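You operate a simulated robot arm through the tools that you are given. There is no shell and no other tool. Be economical: measure what you need, move in short steps, check, and stop when the job is done.

You are at the controls of a simulated robot arm. One attempt, no reset.

JOB
Rinse the silver gland and the blue piston and rack them.
Fine: under the nozzle till clean, drying rack; then pump off and nozzle down; leave the lid open. Where these are worked on the way, their far stop is far enough and under half their travel is too little: nozzle. What is to be rubbed or washed off counts as gone when no trace of it is left.
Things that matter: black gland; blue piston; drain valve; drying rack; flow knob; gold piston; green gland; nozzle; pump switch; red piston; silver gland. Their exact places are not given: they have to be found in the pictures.

It is judged by the outcome, as a careful person would: the job done as asked, and still so three seconds after it is handed in. It fails if anything else is knocked over, pushed out of place, dropped, spilled or broken. A push-on lid holds only when it is set on centred and level and pressed home; a screw cap is set on level and turned clockwise until tight.

ROBOT AND FRAMES
A 6-joint arm with a fingered hand on a trunk, on a base that drives. Base frame: it is fixed to the floor where the robot stands at the start and does not move with it; the origin is under the middle of the robot, x ahead of it, y to its left, z up. Readings come in m, rad, newtons and seconds.
With the tool pointing down near the work surface it reaches from about 0.16 to 0.82 m from the robot's upright axis, wherever it stands. Its first joint turns from -2.897 to 2.897 rad. Places, roughly: drain valve [0.2, -0.1, 0.6]; drying rack [0.5, 0.5, 0.9]; flow knob [0.3, 0, 0.7]; nozzle [0.6, 0, 0.9]; pump switch [0.3, 0.1, 0.8]. Payload 4 kg.
The tool frame sits at the grasp point between the pads (the TCP): z along the fingers, y along the line on which they close. The tips reach 0.02 m beyond it. Largest opening 0.14 m; the body of the gripper starts 0.054 m behind the TCP. The gripper is a hand of 3 fingers: y runs from the thumb to the fingers, the wrist lies at [0, 0, -0.215] in the tool frame.
Orientation is that of the tool frame in the base frame, as [roll, pitch, yaw] about the fixed x, y, z axes, in that order (R = Rz(yaw) Ry(pitch) Rx(roll)). With the fingers straight down and closing along the base's y, the tool's x points along the base's -x, its y along +y and its z along -z.

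CONTROLS
- The arm moves only by the tool apply_moves. Its argument "increments" is a list of rows, each a list of 6 numbers: the turn, a rotation vector about the base's x, y, z in rad, then the shift along the base's x, y, z in cm. In form: [[rx, ry, rz, dx, dy, dz], ...]. A call has 1 to 12 rows; each row is the pose to reach, as a shift and turn from the pose commanded when the call began. Each row takes 0.2 s and may step no farther than 0.05 m and 0.15 rad from the row before; otherwise, the whole call is refused. A pose out of reach is approached as far as the arm can. The call stops where the force on the tool passes 90 N (or 10 N more than at its start, if that is more) or the arm is blocked; 0.2 s more then pass. In this call time passes only in rows, and 0.2 s behind the last. The reply holds the time, the measured pose of the TCP, the force on the tool along the base axes, the opening and the grip force, in the units named above and with some noise, with the torque about the TCP (base axes, N m) and any sound that the robot's microphone picked up.
- Cameras (640 x 400 px; columns grow to the right, rows downward): "scene" is now at [0.0496, 0.195, 1.4371]; the picture's right is [0.07, -1.00, 0.00], its down [-0.84, -0.06, -0.54] and it looks along [0.54, 0.04, -0.84] (base axes); focal length 274 px, centre (320, 200). "wrist" rides on the gripper at [0.074, -0.043, -0.079] in the tool frame; the picture's right is [0.50, 0.87, 0.00], its down [-0.59, 0.34, -0.73] and it looks along [-0.64, 0.37, 0.68] (tool axes); focal length 275 px, centre (320, 200).
- camera(camera): a new picture of that camera. The clock stands still meanwhile.
- raise_lower(by): slides the trunk up (or, below 0, down) by that many m; the arm and the scene camera ride with it, the base frame stays. It gives what a move gives, with no picture.
- drive_base(legs): drives the robot by 1 to 6 legs, each [ahead, left, turn to the left] in m, m and rad, along the robot's own axes; the way and the turn of a leg run together, so that a leg with both is an arc; at most 1.5 m and 3.142 rad a leg. The arm and the cameras ride along, it lands a little off, and it stops where it bumps. It gives what a move gives.
- curl_fingers(finger1, finger2, thumb_bend): sets how far each is bent, from 0 (flat) to 1 (curled in); at 0.3 the hand is open as for a grip, at 0.7 the pads meet at the TCP. One left out holds its place. A second passes; each finger stops where it meets its share of the squeeze, and holds until it gets a number again. It is the only way to open and close the hand. It gives what a move gives, with no picture; readings hold the bend of each and the force on the fingers (four entries, about 0 where the hand has none), thumb and palm.
- head_to(pan, tilt): turns the head with the scene camera to pan (to the left, within 2.094 rad either way) and tilt (down, from -0.506 to 1.204), counted from straight ahead of the robot. It gives what a move gives.
- measure_at(camera, pixels): for up to 12 pixels [column, row] of the newest picture of that camera ("zoom" is the newest enlarged one), the place [x, y, z] in the base frame of the surface seen there, good to about 0.002 m. The clock stands still meanwhile.
- inspect(camera, box): a new picture of the part [left, top, right, bottom] of that camera's present view, enlarged. The clock stands still meanwhile.
- close_job(): hands the job in; it is judged then, once.

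Go step by step. Measure first, check grasps and placings, and put right what went wrong. The budget is 80 turns and 48 pictures, counting those below and the enlarged ones. Unless the task says otherwise, let go and move clear before handing in, and close with one line.

The tools are called after "Call:" as a command line: name --pt "numbers of a row" for each row, then --argument value for the rest, lists and objects as JSON in quotes. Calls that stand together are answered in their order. apply_moves: Moves the arm, as the interface text tells. Its arguments: {"type":"object","properties":{"increments":{"type":"array","items":{"type":"array","items":{"type":"number"}}}},"required":["increments"]} The other tools are called the same way: raise_lower (by) slides the trunk up or down; curl_fingers (finger1, finger2, thumb_bend) moves the fingers one by one; drive_base (legs) drives the base; head_to (pan, tilt) turns the head that bears the scene camera; camera (camera) takes a picture; measure_at (camera, pixels) gives the place of the surface under pixels of a picture; inspect (camera, box) takes an enlarged picture of a part of a camera's view; close_job () hands the job in.

At the start:

```text
t: 0.0
eef_pos: [0.2463, 0.3427, 1.201]
orientation: [3.141, -0.001, 3.141]
wrist_force: [0.7, 0.4, -0.2]
wrist_torque: [0.01, -0.01, 0.01]
finger_gap: 0.14
gripper_force: 0.1
shape: jaw
bend: [0.3, 0.3, 0.3]
finger forces: [0.0, 0.0, 0.0, 0.0, 0.0, 0.1]
trunk travel left (down, up): [-0.05, 0.54]
robot x, y, heading: [0.0004, -0.0027, 0.005]
head pan, tilt: [0.073, 0.998]
```

scene: 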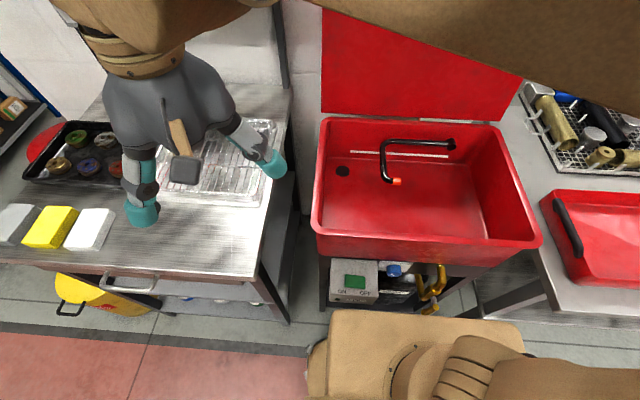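
wrist: 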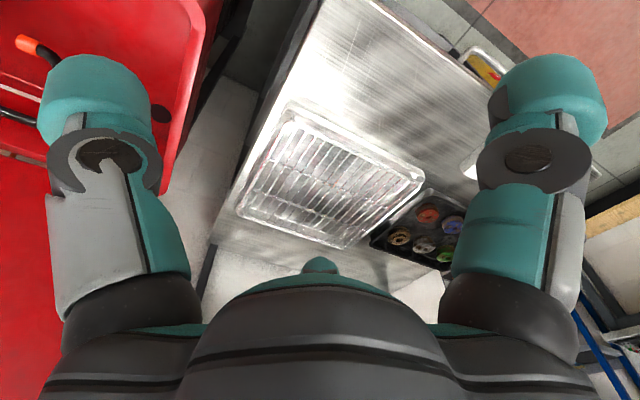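

The scene shows the red sink with the black nozzle at (390,170), a tray of glands at left (80,155), the wire rack at (225,170), and a basket of parts at right (590,130). I'll enlarge the parts and the controls.

Call:
inspect --camera "scene" --box '[480, 70, 640, 220]'

Call:
inspect --camera "scene" --box '[300, 110, 500, 320]'

Call:
inspect --camera "wrist" --box '[230, 90, 480, 280]'

```text
2.67 times, centred on (560, 145) of scene
```

zoom: 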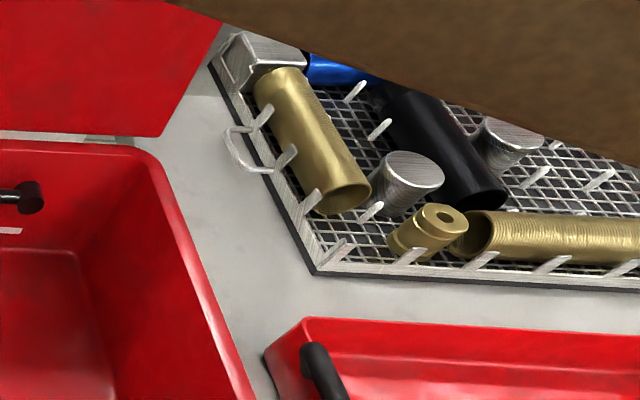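

```text
1.90 times, centred on (400, 215) of scene
```

zoom: 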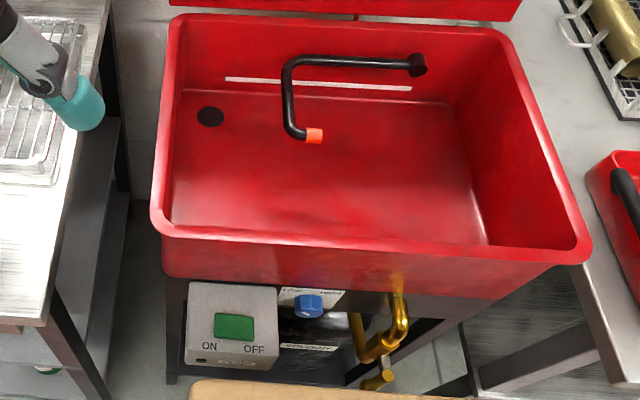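

```text
2.11 times, centred on (355, 185) of wrist
```

zoom: 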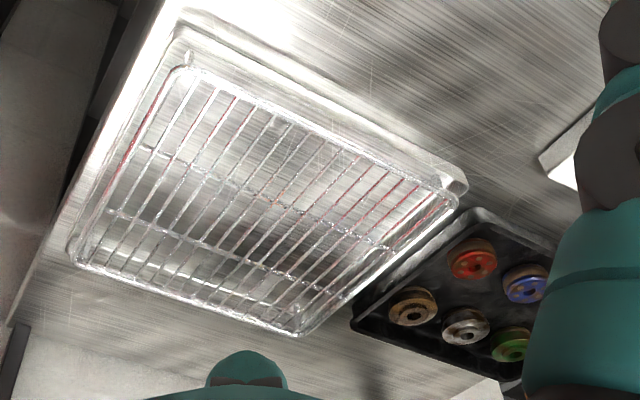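

The tray holds the small ring parts (red, blue, gold, silver, green seen; black probably hidden). I'll measure the key points of the nozzle, switch, knob, sink, rack and tray.

Call:
measure_at --camera "wrist" --pixels '[[428, 214], [453, 221], [399, 236], [424, 243], [445, 256], [250, 205], [342, 243], [290, 112], [420, 180], [330, 180]]'

Call:
camera --camera "scene"

Call:
measure_at --camera "scene" --pixels '[[397, 181], [386, 177], [383, 145], [420, 142], [452, 144], [355, 282], [345, 270], [393, 269], [440, 270], [343, 171], [420, 200], [420, 240]]'

```text
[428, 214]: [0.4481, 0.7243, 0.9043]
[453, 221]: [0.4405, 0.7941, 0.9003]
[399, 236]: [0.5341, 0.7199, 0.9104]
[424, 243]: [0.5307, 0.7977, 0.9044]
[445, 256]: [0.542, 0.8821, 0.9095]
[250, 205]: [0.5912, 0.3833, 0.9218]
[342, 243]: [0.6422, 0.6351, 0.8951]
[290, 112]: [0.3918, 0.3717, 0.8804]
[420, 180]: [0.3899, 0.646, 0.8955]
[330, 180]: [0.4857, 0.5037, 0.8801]
```

```text
42 pictures are left
```

scene: 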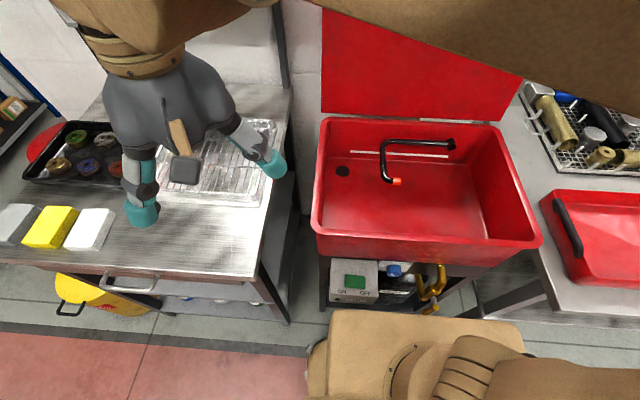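

```text
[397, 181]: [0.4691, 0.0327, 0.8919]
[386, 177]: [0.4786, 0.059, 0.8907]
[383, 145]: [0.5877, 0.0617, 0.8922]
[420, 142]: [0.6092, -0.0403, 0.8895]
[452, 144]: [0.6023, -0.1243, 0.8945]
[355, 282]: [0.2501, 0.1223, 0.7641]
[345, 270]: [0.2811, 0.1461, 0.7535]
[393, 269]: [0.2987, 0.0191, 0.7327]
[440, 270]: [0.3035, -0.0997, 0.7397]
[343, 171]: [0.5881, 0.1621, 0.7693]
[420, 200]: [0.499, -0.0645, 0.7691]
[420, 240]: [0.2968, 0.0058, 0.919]
```

The nozzle tube lies level at z≈0.89, from (0.60,-0.12) to the tip near (0.47,0.03), over a sink floor at 0.77. I'll enlarge the nozzle and the panel for detail.

Call:
inspect --camera "scene" --box '[360, 125, 480, 200]'

Call:
inspect --camera "scene" --box '[320, 250, 460, 320]'

Call:
inspect --camera "scene" --box '[10, 110, 150, 200]'

```text
5.33 times, centred on (420, 162) of scene
```

zoom: 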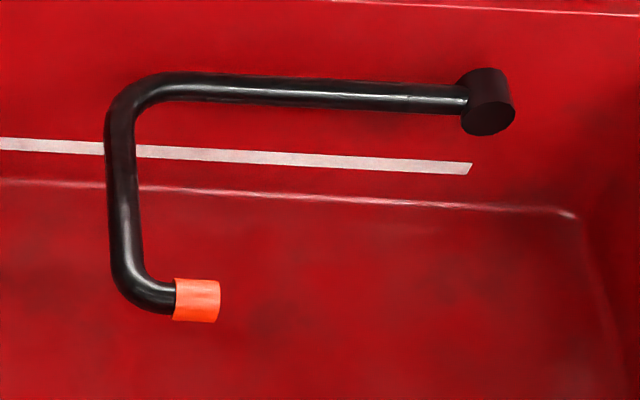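

```text
4.57 times, centred on (390, 285) of scene
```

zoom: 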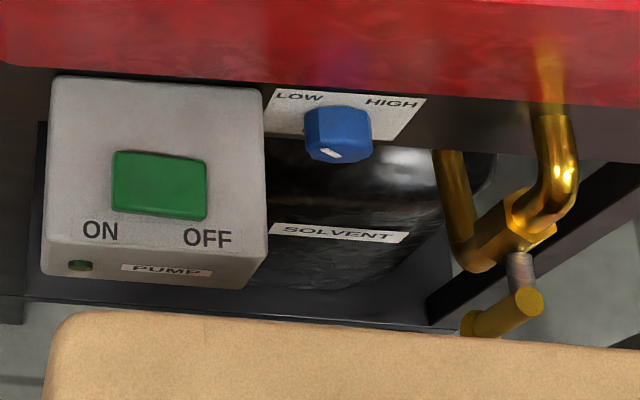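

```text
4.44 times, centred on (80, 155) of scene
```

zoom: 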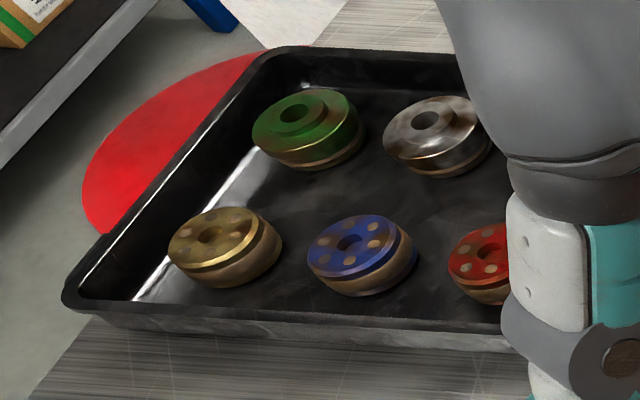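

The nozzle appears to hinge on the block at the back wall (487,100 in the zoom), so swinging it up turns the tip downward. The rocker's lamp is dark, so the pump is off. I need to drive left to reach the tray, so I'll measure the table's front edge and the obstacles.

Call:
measure_at --camera "scene" --pixels '[[200, 275], [130, 285], [80, 290], [20, 240], [50, 227], [100, 185], [415, 340], [320, 360], [265, 185], [300, 60], [230, 295], [70, 225]]'

Call:
head_to --pan 0.3 --tilt 1.2

Call:
camera --camera "scene"

```text
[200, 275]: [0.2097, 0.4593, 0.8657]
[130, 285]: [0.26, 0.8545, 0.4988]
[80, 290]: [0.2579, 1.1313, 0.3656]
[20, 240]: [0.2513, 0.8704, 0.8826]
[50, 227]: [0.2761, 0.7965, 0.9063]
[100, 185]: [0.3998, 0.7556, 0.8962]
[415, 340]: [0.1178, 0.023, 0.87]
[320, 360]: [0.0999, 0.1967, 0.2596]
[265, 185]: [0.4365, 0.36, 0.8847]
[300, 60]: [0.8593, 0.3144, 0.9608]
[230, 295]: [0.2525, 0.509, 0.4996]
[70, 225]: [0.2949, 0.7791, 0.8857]
```

```text
t: 0.8
eef_pos: [0.2456, 0.3432, 1.2021]
orientation: [-3.141, 0.001, -3.14]
wrist_force: [0.1, -0.5, 0.3]
wrist_torque: [0.0, 0.03, 0.0]
finger_gap: 0.1398
gripper_force: 0.2
shape: jaw
bend: [0.3, 0.3, 0.3]
finger forces: [0.1, 0.0, 0.0, 0.1, 0.0, 0.0]
trunk travel left (down, up): [-0.05, 0.54]
robot x, y, heading: [0.0011, 0.0029, -0.004]
head pan, tilt: [0.3, 1.201]
```

```text
38 pictures are left
```

scene: 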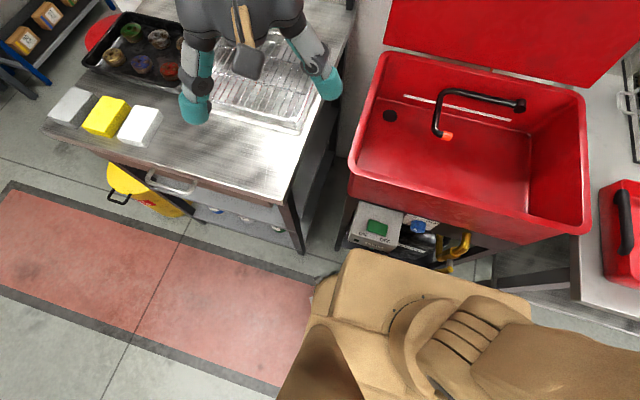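

The table front is near x≈0.2, so I'll back off a little and move left about 0.38 m. From there the tray, rack and sink should all be in reach.

Call:
drive_base --legs '[[-0.06, 0, 0], [0, 0.38, 0]]'

Call:
head_to --pan 0.0 --tilt 0.9

Call:
camera --camera "scene"

```text
t: 3.7
eef_pos: [0.1844, 0.7209, 1.2014]
orientation: [-3.141, -0.001, -3.141]
wrist_force: [-0.8, -0.1, 0.2]
wrist_torque: [-0.04, 0.06, -0.01]
finger_gap: 0.1398
gripper_force: 0.1
shape: jaw
bend: [0.3, 0.3, 0.3]
finger forces: [0.0, 0.1, 0.1, 0.1, 0.1, 0.0]
trunk travel left (down, up): [-0.05, 0.54]
robot x, y, heading: [-0.0647, 0.3801, 0.003]
head pan, tilt: [0.3, 1.201]
```

```text
t: 4.5
eef_pos: [0.1846, 0.7222, 1.2018]
orientation: [3.141, -0.001, -3.139]
wrist_force: [0.2, -0.3, -0.2]
wrist_torque: [-0.01, -0.02, -0.01]
finger_gap: 0.1402
gripper_force: 0.1
shape: jaw
bend: [0.3, 0.3, 0.3]
finger forces: [0.1, 0.0, 0.0, 0.0, 0.0, 0.0]
trunk travel left (down, up): [-0.05, 0.54]
robot x, y, heading: [-0.0601, 0.3782, -0.003]
head pan, tilt: [0.0, 0.901]
```

```text
37 pictures are left
```

scene: 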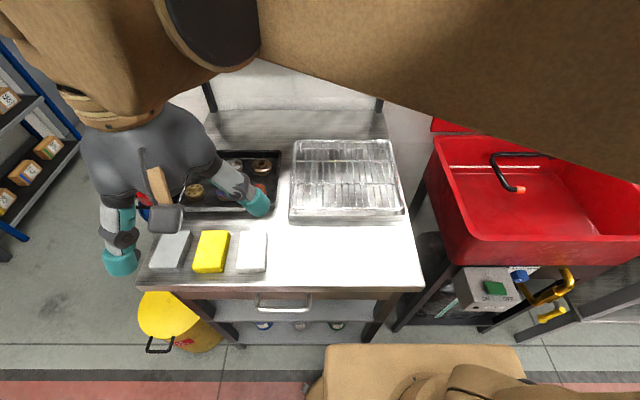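

Everything is now in reach. I'll carry the hand over toward the sink at z=1.2 to lift the nozzle.

Call:
apply_moves --pt "0 0 0 2.3 -4.4 0" --pt "0 0 0 4.6 -8.8 0" --pt "0 0 0 6.9 -13.2 0" --pt "0 0 0 9.2 -17.6 0" --pt "0 0 0 11.5 -22 0" --pt "0 0 0 13.8 -26.4 0" --pt "0 0 0 16.1 -30.8 0" --pt "0 0 0 18.4 -35.2 0" --pt "0 0 0 20.7 -39.6 0" --pt "0 0 0 23 -44 0" --pt "0 0 0 25.3 -48.4 0" --pt "0 0 0 27.6 -52.8 0"

Call:
apply_moves --pt "0 0 0 2.3 -4.4 0" --pt "0 0 0 4.6 -8.8 0" --pt "0 0 0 7.4 -12.8 0" --pt "0 0 0 7.4 -13.2 -4" --pt "0 0 0 7.4 -13.2 -8" --pt "0 0 0 7.4 -13.2 -12"

Call:
camera --camera "wrist"

Call:
camera --camera "scene"

```text
t: 7.1
eef_pos: [0.4625, 0.1923, 1.202]
orientation: [3.14, -0.001, -3.141]
wrist_force: [-0.1, -0.4, 0.1]
wrist_torque: [0.01, 0.03, -0.01]
finger_gap: 0.1398
gripper_force: 0.0
shape: jaw
bend: [0.3, 0.3, 0.3]
finger forces: [0.0, 0.1, 0.0, 0.0, 0.0, 0.1]
trunk travel left (down, up): [-0.05, 0.54]
robot x, y, heading: [-0.0625, 0.3749, 0.004]
head pan, tilt: [0.0, 0.901]
```

```text
t: 8.5
eef_pos: [0.5366, 0.0619, 1.0806]
orientation: [3.14, 0.001, -3.139]
wrist_force: [0.2, 0.3, 0.2]
wrist_torque: [0.0, -0.01, -0.03]
finger_gap: 0.1399
gripper_force: 0.0
shape: jaw
bend: [0.3, 0.3, 0.3]
finger forces: [0.0, 0.0, 0.0, 0.1, 0.0, 0.0]
trunk travel left (down, up): [-0.05, 0.54]
robot x, y, heading: [-0.0612, 0.3792, -0.0]
head pan, tilt: [0.0, 0.901]
```

```text
36 pictures are left
```

wrist: 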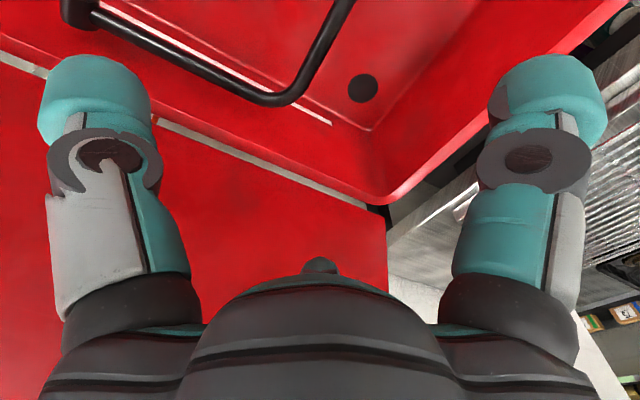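

```text
35 pictures are left
```

scene: 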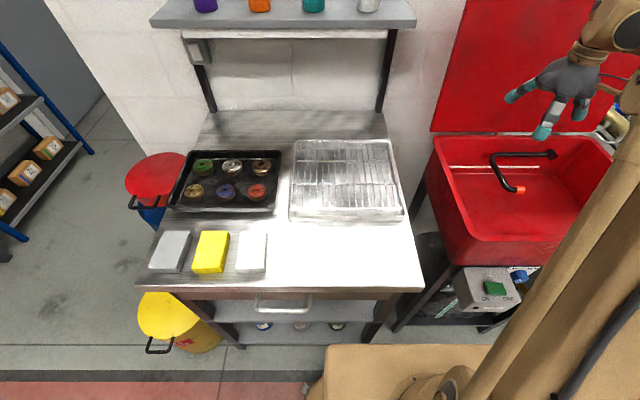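

The tray is now clear in view. I'll measure the parts, the lid, the rack, the nozzle tube and the hand's tips.

Call:
measure_at --camera "scene" --pixels '[[233, 163], [226, 188], [262, 162], [257, 188], [204, 165], [195, 188], [512, 97], [541, 133], [580, 113], [480, 60], [230, 208], [283, 150]]'

Call:
measure_at --camera "wrist" --pixels '[[130, 30], [200, 70], [270, 98], [305, 75], [330, 20], [95, 75], [545, 75], [319, 263], [80, 12], [545, 110], [95, 120], [230, 160]]'

Call:
inspect --camera "scene" --box '[160, 140, 300, 220]'

```text
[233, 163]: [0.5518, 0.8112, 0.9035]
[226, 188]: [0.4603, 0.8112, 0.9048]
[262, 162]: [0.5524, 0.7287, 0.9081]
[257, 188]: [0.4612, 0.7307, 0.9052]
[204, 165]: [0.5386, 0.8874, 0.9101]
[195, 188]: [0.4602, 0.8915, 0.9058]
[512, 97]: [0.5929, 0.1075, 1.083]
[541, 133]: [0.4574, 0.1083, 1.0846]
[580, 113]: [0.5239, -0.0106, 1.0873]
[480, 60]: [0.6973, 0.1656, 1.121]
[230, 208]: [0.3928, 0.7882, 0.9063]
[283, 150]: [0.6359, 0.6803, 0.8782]
```

```text
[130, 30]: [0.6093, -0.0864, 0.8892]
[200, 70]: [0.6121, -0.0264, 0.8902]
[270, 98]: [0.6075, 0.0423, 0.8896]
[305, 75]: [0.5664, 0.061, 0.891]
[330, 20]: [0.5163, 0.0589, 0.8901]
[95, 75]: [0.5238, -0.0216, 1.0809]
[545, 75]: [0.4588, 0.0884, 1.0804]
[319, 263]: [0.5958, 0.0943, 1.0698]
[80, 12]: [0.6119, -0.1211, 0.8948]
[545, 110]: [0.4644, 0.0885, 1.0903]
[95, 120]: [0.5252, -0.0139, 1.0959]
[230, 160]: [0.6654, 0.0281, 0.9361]
```

```text
4.57 times, centred on (230, 180) of scene
```

zoom: 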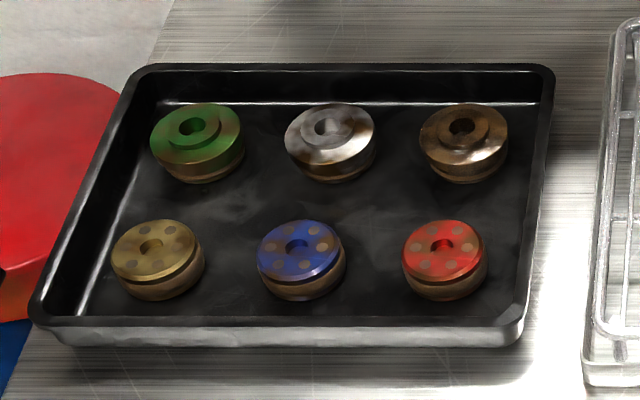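

The digits form a three-jaw: thumb at -y and fingers at ±0.065 in x. The tube's front segment runs along x at y≈0.06, z≈0.89. I'll lower over it and close.

Call:
apply_moves --pt "0 0 0 0 0 -5" --pt "0 0 0 0 0 -10" --pt "0 0 0 0 0 -14" --pt "0 0 0 0 0 -17" --pt "0 0 0 0 0 -19.3"

Call:
head_to --pan -0.5 --tilt 0.8

Call:
curl_fingers --finger1 0.62 --finger2 0.62 --thumb_bend 0.62

Call:
camera --camera "scene"

Call:
camera --camera "wrist"

```text
t: 9.7
eef_pos: [0.5351, 0.0615, 0.8881]
orientation: [3.141, 0.0, -3.14]
wrist_force: [-0.1, -0.8, -0.8]
wrist_torque: [-0.01, -0.03, 0.03]
finger_gap: 0.1397
gripper_force: 0.2
shape: jaw
bend: [0.3, 0.3, 0.3]
finger forces: [0.0, 0.0, 0.0, 0.1, 0.0, 0.0]
trunk travel left (down, up): [-0.05, 0.54]
robot x, y, heading: [-0.0592, 0.3766, -0.003]
head pan, tilt: [0.0, 0.901]
```

```text
t: 10.6
eef_pos: [0.5347, 0.0618, 0.8894]
orientation: [3.14, 0.0, -3.139]
wrist_force: [0.4, -0.2, 0.2]
wrist_torque: [0.02, 0.0, 0.02]
finger_gap: 0.14
gripper_force: 0.1
shape: jaw
bend: [0.3, 0.3, 0.3]
finger forces: [0.0, 0.0, 0.1, 0.1, 0.1, 0.1]
trunk travel left (down, up): [-0.05, 0.54]
robot x, y, heading: [-0.0606, 0.3838, 0.004]
head pan, tilt: [-0.499, 0.799]
```

```text
t: 11.6
eef_pos: [0.5345, 0.063, 0.8889]
orientation: [3.141, 0.0, -3.137]
wrist_force: [0.1, 20.4, -1.4]
wrist_torque: [0.06, -0.03, -0.08]
finger_gap: 0.033
gripper_force: 9.8
shape: fingers
bend: [0.58, 0.59, 0.62]
finger forces: [10.8, 8.9, 0.0, 0.1, 0.0, 0.0]
trunk travel left (down, up): [-0.05, 0.54]
robot x, y, heading: [-0.0573, 0.3801, -0.002]
head pan, tilt: [-0.499, 0.799]
```

```text
33 pictures are left
```

scene: 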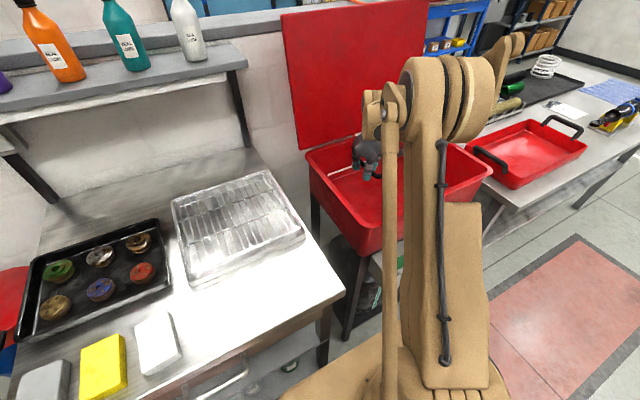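

```text
32 pictures are left
```

wrist: 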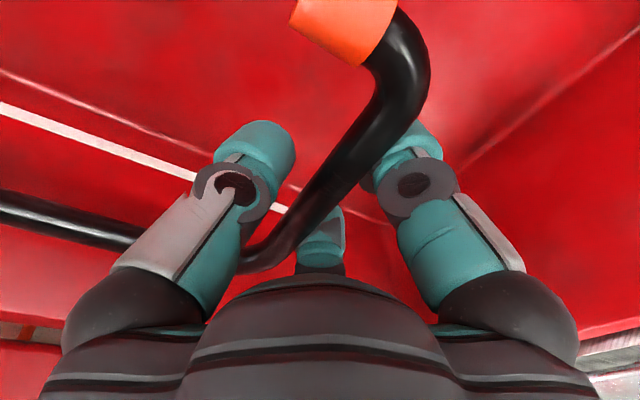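

The fingers touch the tube and the thumb is just short. I'll close the thumb and start the arc upward about the hinge.

Call:
curl_fingers --thumb_bend 0.7

Call:
apply_moves --pt "0 0 0 -0.3 -0.2 2.4" --pt "0 0 0 -0.3 -0.62 4.74" --pt "0 0 0 -0.3 -1.4 7" --pt "0 0 0 -0.3 -2.45 9.15"

Call:
camera --camera "wrist"

```text
t: 12.6
eef_pos: [0.5349, 0.0633, 0.8889]
orientation: [-3.139, 0.0, -3.139]
wrist_force: [2.0, 24.2, -1.1]
wrist_torque: [0.09, 0.02, -0.13]
finger_gap: 0.0254
gripper_force: 15.6
shape: fingers
bend: [0.58, 0.58, 0.68]
finger forces: [15.6, 12.0, 0.0, 0.1, 3.8, 0.1]
trunk travel left (down, up): [-0.05, 0.54]
robot x, y, heading: [-0.0628, 0.3793, -0.001]
head pan, tilt: [-0.499, 0.799]
```

```text
t: 13.6
eef_pos: [0.5329, 0.0409, 0.9815]
orientation: [-3.138, 0.0, -3.138]
wrist_force: [10.7, 27.0, 12.6]
wrist_torque: [0.31, 0.38, -0.54]
finger_gap: 0.0235
gripper_force: 19.4
shape: fingers
bend: [0.6, 0.59, 0.68]
finger forces: [25.9, 5.5, 0.0, 0.0, 6.4, 0.0]
trunk travel left (down, up): [-0.05, 0.54]
robot x, y, heading: [-0.0572, 0.3799, 0.005]
head pan, tilt: [-0.499, 0.799]
```

```text
31 pictures are left
```

wrist: 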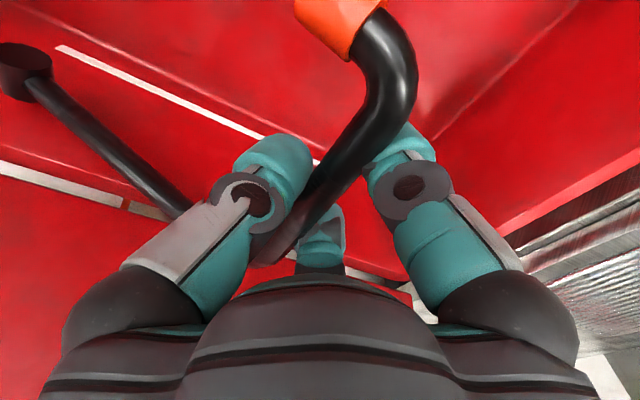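

The nozzle follows the arc. I'll continue to vertical.

Call:
apply_moves --pt "0 0 0 0 -1.4 2" --pt "0 0 0 0 -2.91 3.79" --pt "0 0 0 0 -4.7 5.4" --pt "0 0 0 0 -6.7 6.7" --pt "0 0 0 0 -8.8 7.7" --pt "0 0 0 0 -11.1 8.5" --pt "0 0 0 0 -13.5 9.0" --pt "0 0 0 0 -15.8 9.15"

Call:
camera --camera "wrist"

```text
t: 15.4
eef_pos: [0.5315, -0.1214, 1.0715]
orientation: [-3.142, -0.001, -3.14]
wrist_force: [-2.6, -0.5, -6.2]
wrist_torque: [0.08, 0.02, 0.04]
finger_gap: 0.0207
gripper_force: 6.1
shape: fingers
bend: [0.61, 0.62, 0.67]
finger forces: [1.9, 3.5, 0.0, 0.0, 6.9, 0.0]
trunk travel left (down, up): [-0.05, 0.54]
robot x, y, heading: [-0.0639, 0.3804, 0.001]
head pan, tilt: [-0.499, 0.799]
```

```text
30 pictures are left
```

wrist: 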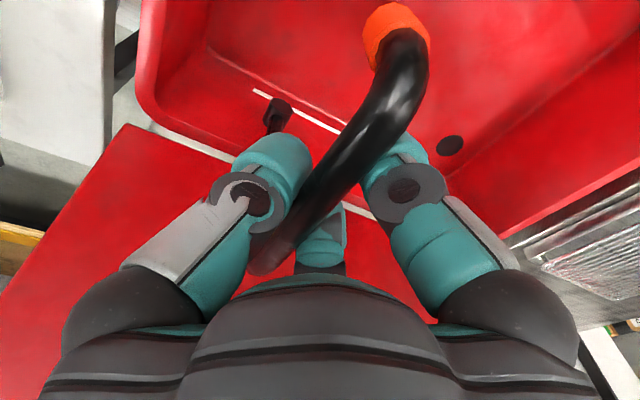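

The nozzle is now vertical with its tip down. I'll push a little further to see whether the stop is reached.

Call:
apply_moves --pt "0 0 0 0 -1.5 -0.1"

```text
t: 15.8
eef_pos: [0.5313, -0.1266, 1.0732]
orientation: [-3.141, 0.0, -3.134]
wrist_force: [-6.1, 36.4, -3.9]
wrist_torque: [0.01, 0.01, 0.16]
finger_gap: 0.0212
gripper_force: 21.2
shape: fingers
bend: [0.6, 0.61, 0.68]
finger forces: [16.5, 22.8, 0.0, 0.0, 3.6, 0.1]
trunk travel left (down, up): [-0.05, 0.54]
robot x, y, heading: [-0.061, 0.3793, 0.009]
head pan, tilt: [-0.499, 0.799]
```

That is the stop at about 90°. I'll ease off, open and rise clear, then check that the nozzle holds.

Call:
apply_moves --pt "0 0 0 0 1.3 0.1"

Call:
curl_fingers --finger1 0.3 --finger2 0.3 --thumb_bend 0.3

Call:
apply_moves --pt "0 0 0 0 0 4" --pt "0 0 0 0 0 8" --pt "0 0 0 0 0 12" --pt "0 0 0 -3 3 13" --pt "0 0 0 -6 6 13" --pt "0 0 0 -9 9 13" --pt "0 0 0 -12 12 13" --pt "0 0 0 -15 15 13" --pt "0 0 0 -18 18 13" --pt "0 0 0 -21 21 13"

Call:
camera --camera "wrist"

Call:
camera --camera "scene"

```text
t: 16.2
eef_pos: [0.532, -0.1234, 1.0717]
orientation: [-3.138, 0.001, 3.141]
wrist_force: [3.0, 10.1, 1.5]
wrist_torque: [0.02, 0.0, 0.13]
finger_gap: 0.0203
gripper_force: 11.4
shape: fingers
bend: [0.61, 0.61, 0.68]
finger forces: [7.2, 9.0, 0.0, 0.1, 6.7, 0.1]
trunk travel left (down, up): [-0.05, 0.54]
robot x, y, heading: [-0.0599, 0.3754, -0.001]
head pan, tilt: [-0.499, 0.799]
```

```text
t: 17.2
eef_pos: [0.5319, -0.1229, 1.0712]
orientation: [-3.141, -0.001, -3.139]
wrist_force: [0.0, 0.1, 0.3]
wrist_torque: [-0.02, -0.03, -0.01]
finger_gap: 0.1242
gripper_force: 0.1
shape: fingers
bend: [0.3, 0.3, 0.3]
finger forces: [0.0, 0.0, 0.0, 0.0, 0.1, 0.1]
trunk travel left (down, up): [-0.05, 0.54]
robot x, y, heading: [-0.0643, 0.3783, 0.004]
head pan, tilt: [-0.499, 0.799]
```

```text
t: 19.4
eef_pos: [0.3207, 0.088, 1.2005]
orientation: [3.141, -0.002, -3.14]
wrist_force: [0.5, 0.6, 1.0]
wrist_torque: [-0.01, -0.02, 0.02]
finger_gap: 0.1243
gripper_force: 0.1
shape: fingers
bend: [0.3, 0.3, 0.3]
finger forces: [0.1, 0.0, 0.1, 0.0, 0.0, 0.1]
out of reach, approached as far as the arm can: row 1, 2, 3, 4
trunk travel left (down, up): [-0.05, 0.54]
robot x, y, heading: [-0.0597, 0.3794, -0.001]
head pan, tilt: [-0.499, 0.799]
```

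```text
29 pictures are left
```

wrist: 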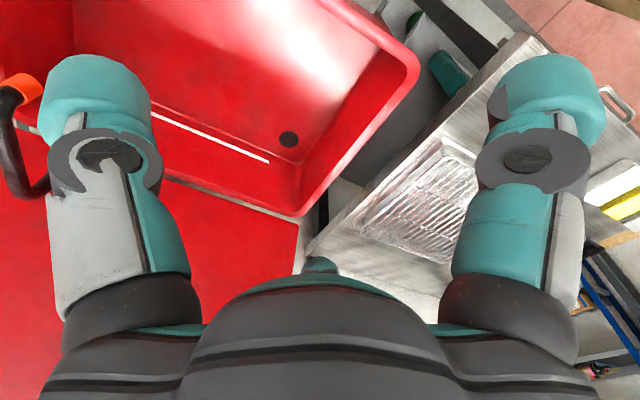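

```text
28 pictures are left
```

scene: 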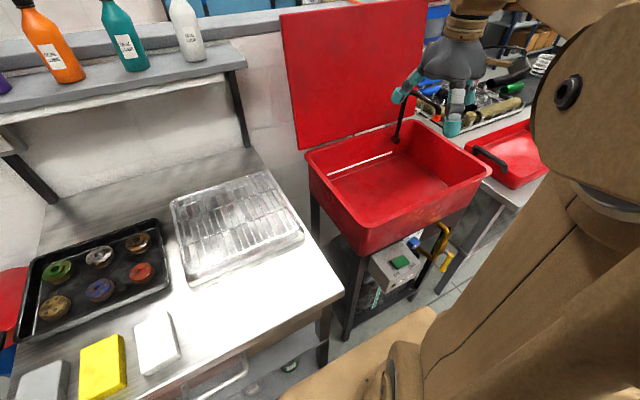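

The nozzle stays up. Next is the pump switch, so I'll enlarge it and measure.

Call:
inspect --camera "scene" --box '[360, 220, 460, 300]'

Call:
measure_at --camera "scene" --pixels '[[393, 263], [400, 262], [407, 260], [400, 258], [402, 266], [390, 275], [385, 255], [413, 243], [405, 285], [418, 275]]'

```text
5.00 times, centred on (410, 260) of scene
```

zoom: 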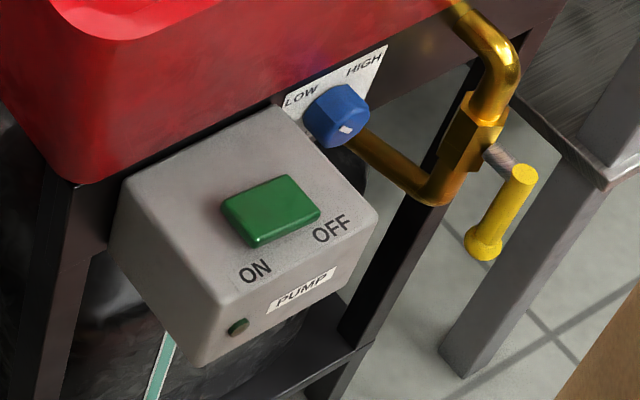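

```text
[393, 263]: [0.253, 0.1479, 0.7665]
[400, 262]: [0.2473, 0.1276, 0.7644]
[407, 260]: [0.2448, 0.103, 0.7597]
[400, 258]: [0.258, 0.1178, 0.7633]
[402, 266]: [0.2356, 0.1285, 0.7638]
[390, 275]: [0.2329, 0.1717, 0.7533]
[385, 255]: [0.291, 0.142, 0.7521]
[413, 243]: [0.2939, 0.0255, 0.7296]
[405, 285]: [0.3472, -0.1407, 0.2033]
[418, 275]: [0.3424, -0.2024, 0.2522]
```

The rocker's ON half (y≈0.147) stands higher than its OFF half, so the pump is off. I'll close the hand to a point, tilt it to clear the sink front, and approach the ON side.

Call:
curl_fingers --finger1 0.7 --finger2 0.7 --thumb_bend 0.7

Call:
apply_moves --pt "0 -0.15 0 -3 1.6 -2.5" --pt "0 -0.3 0 -6 3.2 -5" --pt "0 -0.45 0 -9 4.8 -7.5" --pt "0 -0.6 0 -12 6.3 -10" --pt "0 -0.6 0 -12 6.3 -14" --pt "0 -0.6 0 -12 6.3 -18" --pt "0 -0.6 0 -12 6.3 -22" --pt "0 -0.6 0 -12 6.3 -26" --pt "0 -0.6 0 -12 6.3 -30" --pt "0 -0.6 0 -11 6.3 -34" --pt "0 -0.6 0 -10 6.3 -38"

Call:
camera --camera "wrist"

```text
t: 20.4
eef_pos: [0.3224, 0.0867, 1.2009]
orientation: [3.139, 0.0, -3.14]
wrist_force: [0.3, -1.3, -0.4]
wrist_torque: [0.01, 0.01, 0.0]
finger_gap: 0.0044
gripper_force: 0.0
shape: fingers
bend: [0.69, 0.69, 0.7]
finger forces: [0.0, 0.0, 0.0, 0.1, 0.0, 0.0]
trunk travel left (down, up): [-0.05, 0.54]
robot x, y, heading: [-0.0638, 0.3794, 0.007]
head pan, tilt: [-0.499, 0.799]
```

```text
t: 21.3
eef_pos: [0.2784, 0.0708, 1.1485]
orientation: [-3.14, 0.436, -3.137]
wrist_force: [0.8, 0.4, -0.8]
wrist_torque: [0.01, 0.01, -0.01]
finger_gap: 0.0041
gripper_force: 0.0
shape: fingers
bend: [0.69, 0.69, 0.7]
finger forces: [0.1, 0.0, 0.1, 0.1, 0.1, 0.1]
trunk travel left (down, up): [-0.05, 0.54]
robot x, y, heading: [-0.0639, 0.3779, 0.002]
head pan, tilt: [-0.499, 0.799]
stopped in row 4: the arm was blocked; the commanded pose is now the measured one
```

```text
26 pictures are left
```

wrist: 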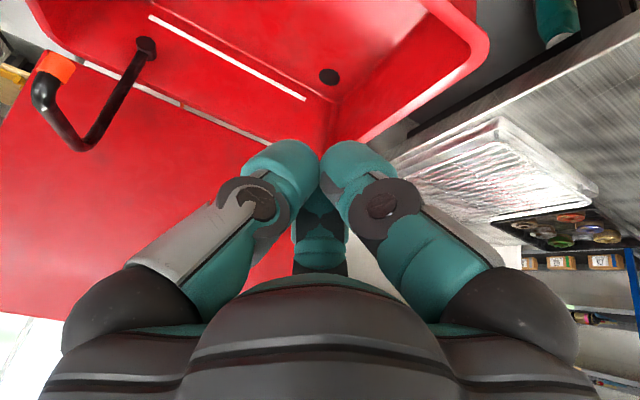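

The arm was blocked, and the likely cause is being folded too close to the trunk. I'll back the base 0.2 m and try the approach with more room.

Call:
drive_base --legs '[[-0.2, 0, 0]]'

Call:
apply_moves --pt "0 0 0 3 2 -2" --pt "0 -0.08 0 6 4 -5" --pt "0 -0.15 0 10 6 -7" --pt "0 -0.15 0 12.5 7.9 -10" --pt "0 -0.15 0 12.5 7.9 -14" --pt "0 -0.15 0 12.5 7.9 -18" --pt "0 -0.15 0 12.5 7.9 -22" --pt "0 -0.15 0 12.5 7.9 -26" --pt "0 -0.15 0 12.5 7.9 -29"

Call:
camera --camera "scene"

```text
t: 22.9
eef_pos: [0.0748, 0.0715, 1.1492]
orientation: [-3.141, 0.436, -3.137]
wrist_force: [-0.4, -0.6, 0.2]
wrist_torque: [0.03, -0.04, -0.02]
finger_gap: 0.0045
gripper_force: 0.1
shape: fingers
bend: [0.69, 0.69, 0.7]
finger forces: [0.1, 0.0, 0.0, 0.0, 0.0, 0.0]
trunk travel left (down, up): [-0.05, 0.54]
robot x, y, heading: [-0.2624, 0.3796, 0.004]
head pan, tilt: [-0.499, 0.799]
```

```text
t: 24.9
eef_pos: [0.2011, 0.1508, 0.8574]
orientation: [-3.142, 0.587, -3.138]
wrist_force: [0.1, -0.8, 0.4]
wrist_torque: [0.0, 0.03, 0.01]
finger_gap: 0.0043
gripper_force: 0.2
shape: fingers
bend: [0.69, 0.69, 0.7]
finger forces: [0.1, 0.0, 0.0, 0.0, 0.1, 0.0]
trunk travel left (down, up): [-0.05, 0.54]
robot x, y, heading: [-0.2628, 0.3766, -0.001]
head pan, tilt: [-0.499, 0.799]
```

```text
25 pictures are left
```

scene: 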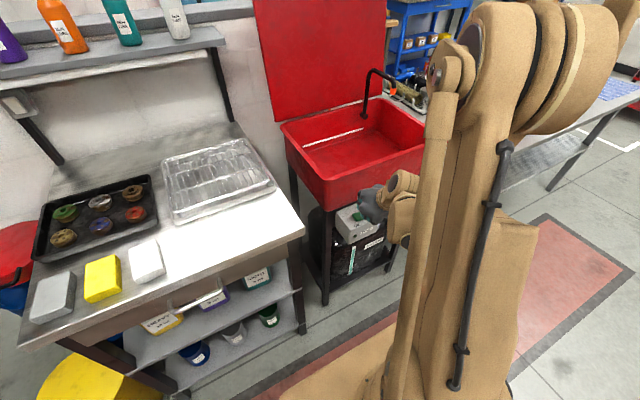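

The hand is in place ahead of the switch. I'll approach and press in small steps.

Call:
apply_moves --pt "0 0 0 2 0 -3" --pt "0 0 0 3.4 0 -5" --pt "0 0 0 3.4 0 -6.5" --pt "0 0 0 3.4 0 -7.3"

Call:
inspect --camera "scene" --box '[320, 170, 420, 250]'

```text
t: 25.9
eef_pos: [0.2507, 0.1399, 0.8008]
orientation: [-3.142, 0.584, -3.14]
wrist_force: [-0.1, -0.2, 0.3]
wrist_torque: [0.02, 0.05, -0.03]
finger_gap: 0.0043
gripper_force: 0.0
shape: fingers
bend: [0.69, 0.69, 0.7]
finger forces: [0.0, 0.0, 0.1, 0.0, 0.0, 0.0]
out of reach, approached as far as the arm can: row 2, 3, 4
trunk travel left (down, up): [-0.05, 0.54]
robot x, y, heading: [-0.2595, 0.3746, 0.001]
head pan, tilt: [-0.499, 0.799]
```

```text
5.00 times, centred on (370, 210) of scene
```

zoom: 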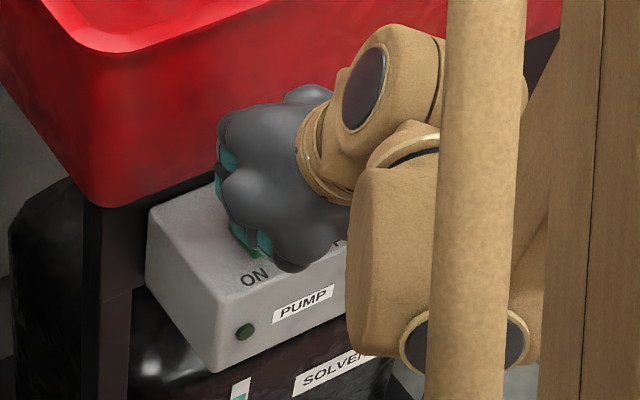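

The arm ran out of reach downward, so I'll lift slightly, lower the trunk 5 cm and press again.

Call:
apply_moves --pt "0 0 0 0 0 4" --pt "0 0 0 0 0 6"

Call:
raise_lower --by -0.05

```text
t: 26.5
eef_pos: [0.2492, 0.1402, 0.8622]
orientation: [3.141, 0.586, -3.138]
wrist_force: [-0.2, 0.4, -0.6]
wrist_torque: [0.0, 0.03, -0.02]
finger_gap: 0.0043
gripper_force: 0.0
shape: fingers
bend: [0.69, 0.69, 0.7]
finger forces: [0.0, 0.0, 0.1, 0.1, 0.1, 0.0]
trunk travel left (down, up): [-0.05, 0.54]
robot x, y, heading: [-0.2638, 0.3739, 0.001]
head pan, tilt: [-0.499, 0.799]
```

```text
t: 27.4
eef_pos: [0.2505, 0.1396, 0.8118]
orientation: [-3.139, 0.586, -3.139]
wrist_force: [0.7, 0.1, 0.4]
wrist_torque: [-0.01, 0.0, -0.01]
finger_gap: 0.0042
gripper_force: 0.0
shape: fingers
bend: [0.69, 0.69, 0.7]
finger forces: [0.1, 0.0, 0.0, 0.0, 0.0, 0.0]
trunk travel left (down, up): [0.0, 0.59]
robot x, y, heading: [-0.2603, 0.3759, 0.001]
head pan, tilt: [-0.499, 0.799]
```

Now the hand moves to (0.236, 0.152) and presses down.

Call:
apply_moves --pt "0 0 0 -1.5 1.2 0" --pt "0 0 0 -1.5 1.2 -2" --pt "0 0 0 -1.5 1.2 -3" --pt "0 0 0 -1.5 1.2 -3.7" --pt "0 0 0 -1.5 1.2 -4.2"

Call:
inspect --camera "scene" --box '[320, 60, 440, 250]'

```text
t: 28.5
eef_pos: [0.2344, 0.1521, 0.781]
orientation: [-3.137, 0.605, 3.141]
wrist_force: [-7.0, -1.8, 68.0]
wrist_torque: [-0.49, -0.24, -0.04]
finger_gap: 0.0005
gripper_force: 38.1
shape: fingers
bend: [0.69, 0.68, 0.73]
finger forces: [0.0, 0.0, 0.0, 0.0, 75.7, 0.0]
trunk travel left (down, up): [0.0, 0.59]
robot x, y, heading: [-0.26, 0.3764, 0.001]
head pan, tilt: [-0.499, 0.799]
stopped in row 5: the force on the tool passed its limit at 105 N (the readings are from after the stop); the commanded pose is now the measured one
```

```text
2.11 times, centred on (380, 155) of scene
```

zoom: 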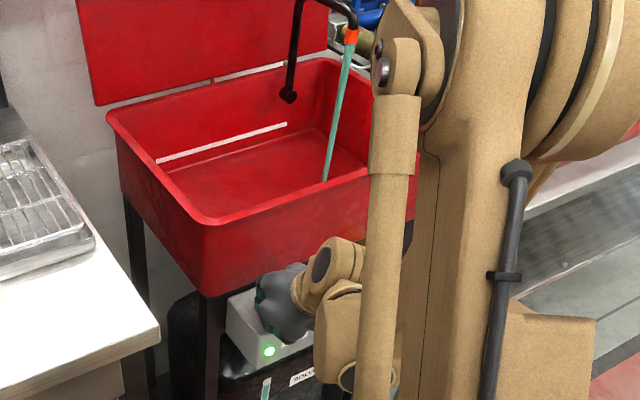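

The pump lamp is lit and a jet falls from the nozzle. I'll retreat, raise the trunk back and drive forward.

Call:
apply_moves --pt "0 0 0 -1.5 0 4" --pt "0 0 0 -3 0 8" --pt "0 0 0 -4 0 13" --pt "0 0 0 -4 0 18" --pt "0 0 0 -4 0 23" --pt "0 0 0 -4 2 27" --pt "0 0.15 0 -4 6 30" --pt "0 0.3 0 -4 10 32" --pt "0 0.45 0 -4 14 32" --pt "0 0.6 0 -4 18 32"

Call:
raise_lower --by 0.05

Call:
drive_base --legs '[[0.2, 0.08, 0]]'

Call:
curl_fingers --finger1 0.45 --finger2 0.45 --thumb_bend 0.45

```text
refused: row 3 steps farther than a row can; nothing moved
```

```text
t: 29.4
eef_pos: [0.2367, 0.1509, 0.8257]
orientation: [-3.141, 0.595, -3.14]
wrist_force: [0.4, -0.6, 0.0]
wrist_torque: [-0.01, -0.03, 0.02]
finger_gap: 0.0038
gripper_force: 0.1
shape: fingers
bend: [0.69, 0.69, 0.7]
finger forces: [0.0, 0.0, 0.0, 0.0, 0.0, 0.0]
trunk travel left (down, up): [-0.05, 0.54]
robot x, y, heading: [-0.2608, 0.3799, 0.004]
head pan, tilt: [-0.499, 0.799]
```

```text
t: 30.5
eef_pos: [0.2916, 0.1742, 0.8245]
orientation: [-3.133, 0.574, 3.137]
wrist_force: [-14.7, 2.5, 0.5]
wrist_torque: [0.05, 0.13, -0.05]
finger_gap: 0.0078
gripper_force: 9.5
shape: fingers
bend: [0.68, 0.72, 0.69]
finger forces: [0.1, 19.8, 0.0, 0.1, 0.0, 0.1]
trunk travel left (down, up): [-0.05, 0.54]
robot x, y, heading: [-0.1927, 0.4037, -0.004]
head pan, tilt: [-0.499, 0.799]
stopped in leg 1: the force on the tool passed its limit at 134 N (the readings are from after the stop); the commanded pose is now the measured one
```

```text
t: 31.5
eef_pos: [0.2892, 0.1738, 0.825]
orientation: [-3.137, 0.573, 3.134]
wrist_force: [-57.6, 11.1, -13.1]
wrist_torque: [0.55, 0.94, -1.92]
finger_gap: 0.0699
gripper_force: 28.8
shape: fingers
bend: [0.45, 0.76, 0.49]
finger forces: [0.0, 12.6, 0.0, 0.0, 44.7, 0.0]
trunk travel left (down, up): [-0.05, 0.54]
robot x, y, heading: [-0.1932, 0.4019, -0.004]
head pan, tilt: [-0.499, 0.799]
```

The lift was refused, a row having stepped too far, and the drive then bumped the hand against the sink front. I'll back off at once and check the scene.

Call:
drive_base --legs '[[-0.07, 0, 0]]'

Call:
curl_fingers --finger1 0.7 --finger2 0.7 --thumb_bend 0.7

Call:
camera --camera "scene"

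```text
t: 32.5
eef_pos: [0.2256, 0.1743, 0.8246]
orientation: [-3.135, 0.574, 3.138]
wrist_force: [-0.2, 0.9, 0.4]
wrist_torque: [0.02, 0.02, -0.01]
finger_gap: 0.0793
gripper_force: 0.0
shape: fingers
bend: [0.45, 0.45, 0.45]
finger forces: [0.0, 0.0, 0.0, 0.0, 0.1, 0.1]
trunk travel left (down, up): [-0.05, 0.54]
robot x, y, heading: [-0.2639, 0.4064, -0.001]
head pan, tilt: [-0.499, 0.799]
```

```text
t: 33.5
eef_pos: [0.2256, 0.1747, 0.824]
orientation: [-3.133, 0.574, 3.137]
wrist_force: [0.3, 0.9, 0.5]
wrist_torque: [0.0, -0.01, -0.02]
finger_gap: 0.0043
gripper_force: 0.1
shape: fingers
bend: [0.69, 0.69, 0.7]
finger forces: [0.0, 0.0, 0.0, 0.1, 0.0, 0.0]
trunk travel left (down, up): [-0.05, 0.54]
robot x, y, heading: [-0.2629, 0.405, -0.005]
head pan, tilt: [-0.499, 0.799]
```

```text
22 pictures are left
```

scene: 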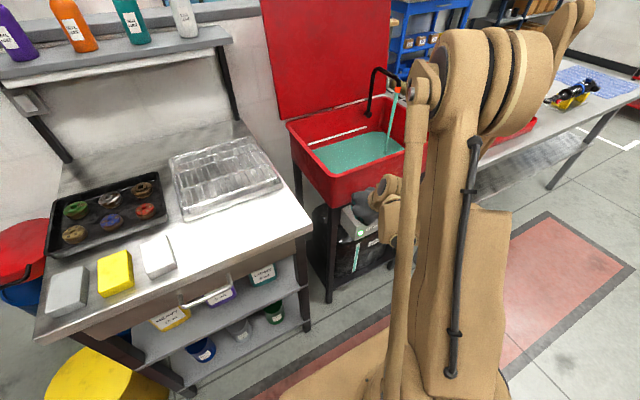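

Solvent is pooling in the sink, so the drain is shut. I must stop the pump before it overflows and then open the drain. I'll check the level, which takes no time, then shift right onto the OFF side.

Call:
measure_at --camera "scene" --pixels '[[345, 155], [365, 150], [330, 180], [372, 98], [395, 92]]'

Call:
drive_base --legs '[[0, -0.075, 0]]'

Call:
raise_lower --by -0.045

```text
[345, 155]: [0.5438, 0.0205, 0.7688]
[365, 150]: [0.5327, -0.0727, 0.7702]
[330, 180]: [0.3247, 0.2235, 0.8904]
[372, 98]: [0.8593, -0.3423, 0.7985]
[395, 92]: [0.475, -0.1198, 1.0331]
```

```text
t: 34.5
eef_pos: [0.2249, 0.0988, 0.8236]
orientation: [-3.138, 0.574, 3.137]
wrist_force: [-0.5, -0.3, -0.1]
wrist_torque: [-0.02, -0.01, -0.01]
finger_gap: 0.0042
gripper_force: 0.1
shape: fingers
bend: [0.69, 0.69, 0.7]
finger forces: [0.0, 0.1, 0.0, 0.1, 0.0, 0.0]
trunk travel left (down, up): [-0.05, 0.54]
robot x, y, heading: [-0.2621, 0.3262, 0.004]
head pan, tilt: [-0.499, 0.799]
```

```text
t: 35.4
eef_pos: [0.2236, 0.0989, 0.7788]
orientation: [-3.135, 0.573, 3.137]
wrist_force: [0.3, -0.8, 1.6]
wrist_torque: [0.03, -0.02, -0.03]
finger_gap: 0.0035
gripper_force: 0.1
shape: fingers
bend: [0.71, 0.69, 0.7]
finger forces: [0.1, 0.0, 0.0, 0.0, 0.1, 0.0]
trunk travel left (down, up): [-0.005, 0.585]
robot x, y, heading: [-0.2652, 0.3308, 0.002]
head pan, tilt: [-0.499, 0.799]
```

The measured level is only about 1 mm above the bare floor (0.770 against 0.769), so the film is thin. Before pressing OFF I'll take a fresh look at how fast it rises.

Call:
camera --camera "scene"

Call:
measure_at --camera "scene" --pixels '[[340, 150], [345, 155], [350, 150], [355, 152], [360, 148], [345, 145], [335, 155], [365, 150], [350, 158], [370, 145], [340, 160], [355, 145]]'

```text
21 pictures are left
```

scene: 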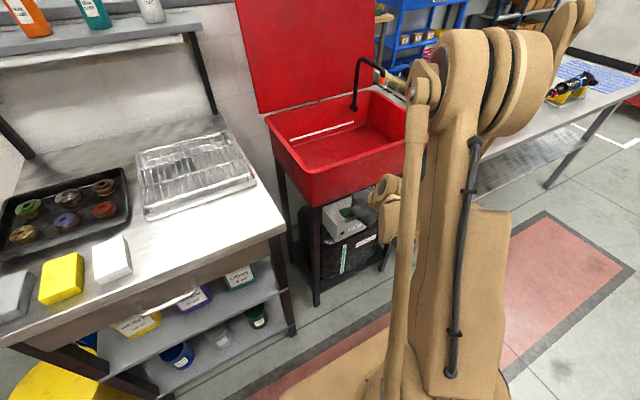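

```text
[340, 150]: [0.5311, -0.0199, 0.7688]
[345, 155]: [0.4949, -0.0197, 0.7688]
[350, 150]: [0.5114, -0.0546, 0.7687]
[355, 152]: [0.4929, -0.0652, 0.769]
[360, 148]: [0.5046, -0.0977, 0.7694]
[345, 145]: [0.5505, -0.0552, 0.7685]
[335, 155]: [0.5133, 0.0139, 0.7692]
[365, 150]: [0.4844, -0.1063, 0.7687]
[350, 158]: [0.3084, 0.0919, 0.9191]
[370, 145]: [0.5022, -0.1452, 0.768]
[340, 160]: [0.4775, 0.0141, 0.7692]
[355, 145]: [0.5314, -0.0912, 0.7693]
```

The pump is already off, tripped as the trunk came down, and the floor is bare red again. So the drain works and the pool was only a running film. I'll press ON again and retreat with valid steps.

Call:
apply_moves --pt "0 0 0 0 0 4" --pt "0 0 0 1.2 3 5" --pt "0 0 0 1.2 5.3 4" --pt "0 0 0 1.2 5.3 1.5" --pt "0 0 0 1.2 5.3 0.5" --pt "0 0 0 1.2 5.3 0" --pt "0 0 0 1.2 5.3 -0.4" --pt "0 0 0 1.2 5.3 -0.8"

Call:
apply_moves --pt "0 0 0 -1.5 0 4" --pt "0 0 0 -3 0 8" --pt "0 0 0 -4 0 12" --pt "0 0 0 -4 0 16" --pt "0 0 0 -4 0 20" --pt "0 0 0 -4 2 24" --pt "0 0.12 0 -4 4 27" --pt "0 0.24 0 -4 8 29" --pt "0 0.36 0 -4 12 31" --pt "0 0.48 0 -4 16 31" --pt "0 0.59 0 -4 20 31"

Call:
inspect --camera "scene" --box '[260, 40, 440, 260]'

```text
t: 37.2
eef_pos: [0.2424, 0.149, 0.7839]
orientation: [-3.135, 0.574, 3.135]
wrist_force: [-2.1, 2.8, 9.2]
wrist_torque: [-0.01, -0.03, -0.02]
finger_gap: 0.0036
gripper_force: 8.4
shape: fingers
bend: [0.69, 0.69, 0.7]
finger forces: [5.0, 0.0, 0.0, 0.0, 11.2, 0.0]
out of reach, approached as far as the arm can: row 5, 6, 7, 8
trunk travel left (down, up): [-0.005, 0.585]
robot x, y, heading: [-0.2655, 0.3306, -0.006]
head pan, tilt: [-0.499, 0.799]
```

```text
t: 39.6
eef_pos: [0.2044, 0.3486, 1.0927]
orientation: [-3.131, -0.016, 3.136]
wrist_force: [-0.2, 0.6, -0.2]
wrist_torque: [0.0, 0.01, 0.0]
finger_gap: 0.0043
gripper_force: 0.0
shape: fingers
bend: [0.69, 0.69, 0.7]
finger forces: [0.0, 0.0, 0.0, 0.1, 0.1, 0.1]
trunk travel left (down, up): [-0.005, 0.585]
robot x, y, heading: [-0.2649, 0.3329, 0.002]
head pan, tilt: [-0.499, 0.799]
```

```text
1.82 times, centred on (350, 150) of scene
```

zoom: 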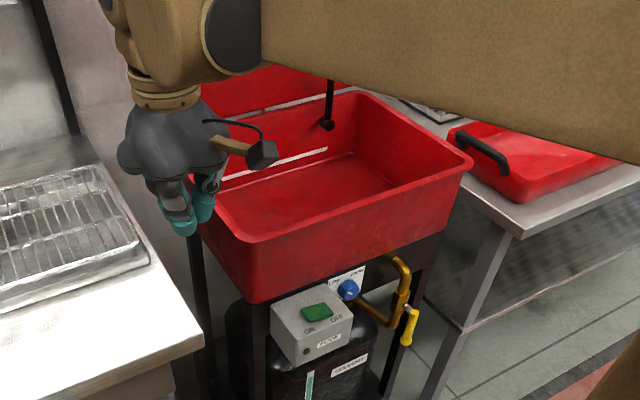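

The lamp is dark. The second press ran out of reach with only 9 N. Standing farther back seems to help the wrist, so I'll back up 8 cm, lower the trunk fully and press again.

Call:
drive_base --legs '[[-0.08, 0.03, 0]]'

Call:
raise_lower --by -0.005

Call:
apply_moves --pt "0 -0.12 0 1 -4 0" --pt "0 -0.24 0 2 -8 0" --pt "0 -0.36 0 3 -12 0" --pt "0 -0.48 0 4 -16 -2" --pt "0 -0.59 0 5 -20 -4" --pt "0 -0.59 0 6.5 -22.6 -8" --pt "0 -0.59 0 7 -22.6 -12" --pt "0 -0.59 0 7 -22.6 -16" --pt "0 -0.59 0 7 -22.6 -20"

```text
t: 40.7
eef_pos: [0.1235, 0.3795, 1.0936]
orientation: [-3.134, -0.016, 3.137]
wrist_force: [-0.5, 0.0, -0.3]
wrist_torque: [-0.01, -0.01, -0.02]
finger_gap: 0.0041
gripper_force: 0.1
shape: fingers
bend: [0.69, 0.69, 0.7]
finger forces: [0.1, 0.0, 0.1, 0.0, 0.1, 0.1]
trunk travel left (down, up): [-0.005, 0.585]
robot x, y, heading: [-0.3457, 0.3603, 0.003]
head pan, tilt: [-0.499, 0.799]
```

```text
t: 41.2
eef_pos: [0.1219, 0.3785, 1.0883]
orientation: [-3.134, -0.015, 3.139]
wrist_force: [-0.1, -0.2, -0.3]
wrist_torque: [-0.02, 0.0, -0.02]
finger_gap: 0.004
gripper_force: 0.0
shape: fingers
bend: [0.69, 0.69, 0.7]
finger forces: [0.0, 0.0, 0.0, 0.0, 0.1, 0.0]
trunk travel left (down, up): [0.0, 0.59]
robot x, y, heading: [-0.3449, 0.3553, 0.001]
head pan, tilt: [-0.499, 0.799]
```

```text
t: 43.2
eef_pos: [0.194, 0.1516, 0.8862]
orientation: [-3.134, 0.573, 3.136]
wrist_force: [-0.6, 0.8, 0.9]
wrist_torque: [-0.01, 0.01, -0.02]
finger_gap: 0.0042
gripper_force: 0.1
shape: fingers
bend: [0.69, 0.69, 0.7]
finger forces: [0.0, 0.2, 0.0, 0.0, 0.0, 0.0]
trunk travel left (down, up): [0.0, 0.59]
robot x, y, heading: [-0.3446, 0.3609, -0.0]
head pan, tilt: [-0.499, 0.799]
```

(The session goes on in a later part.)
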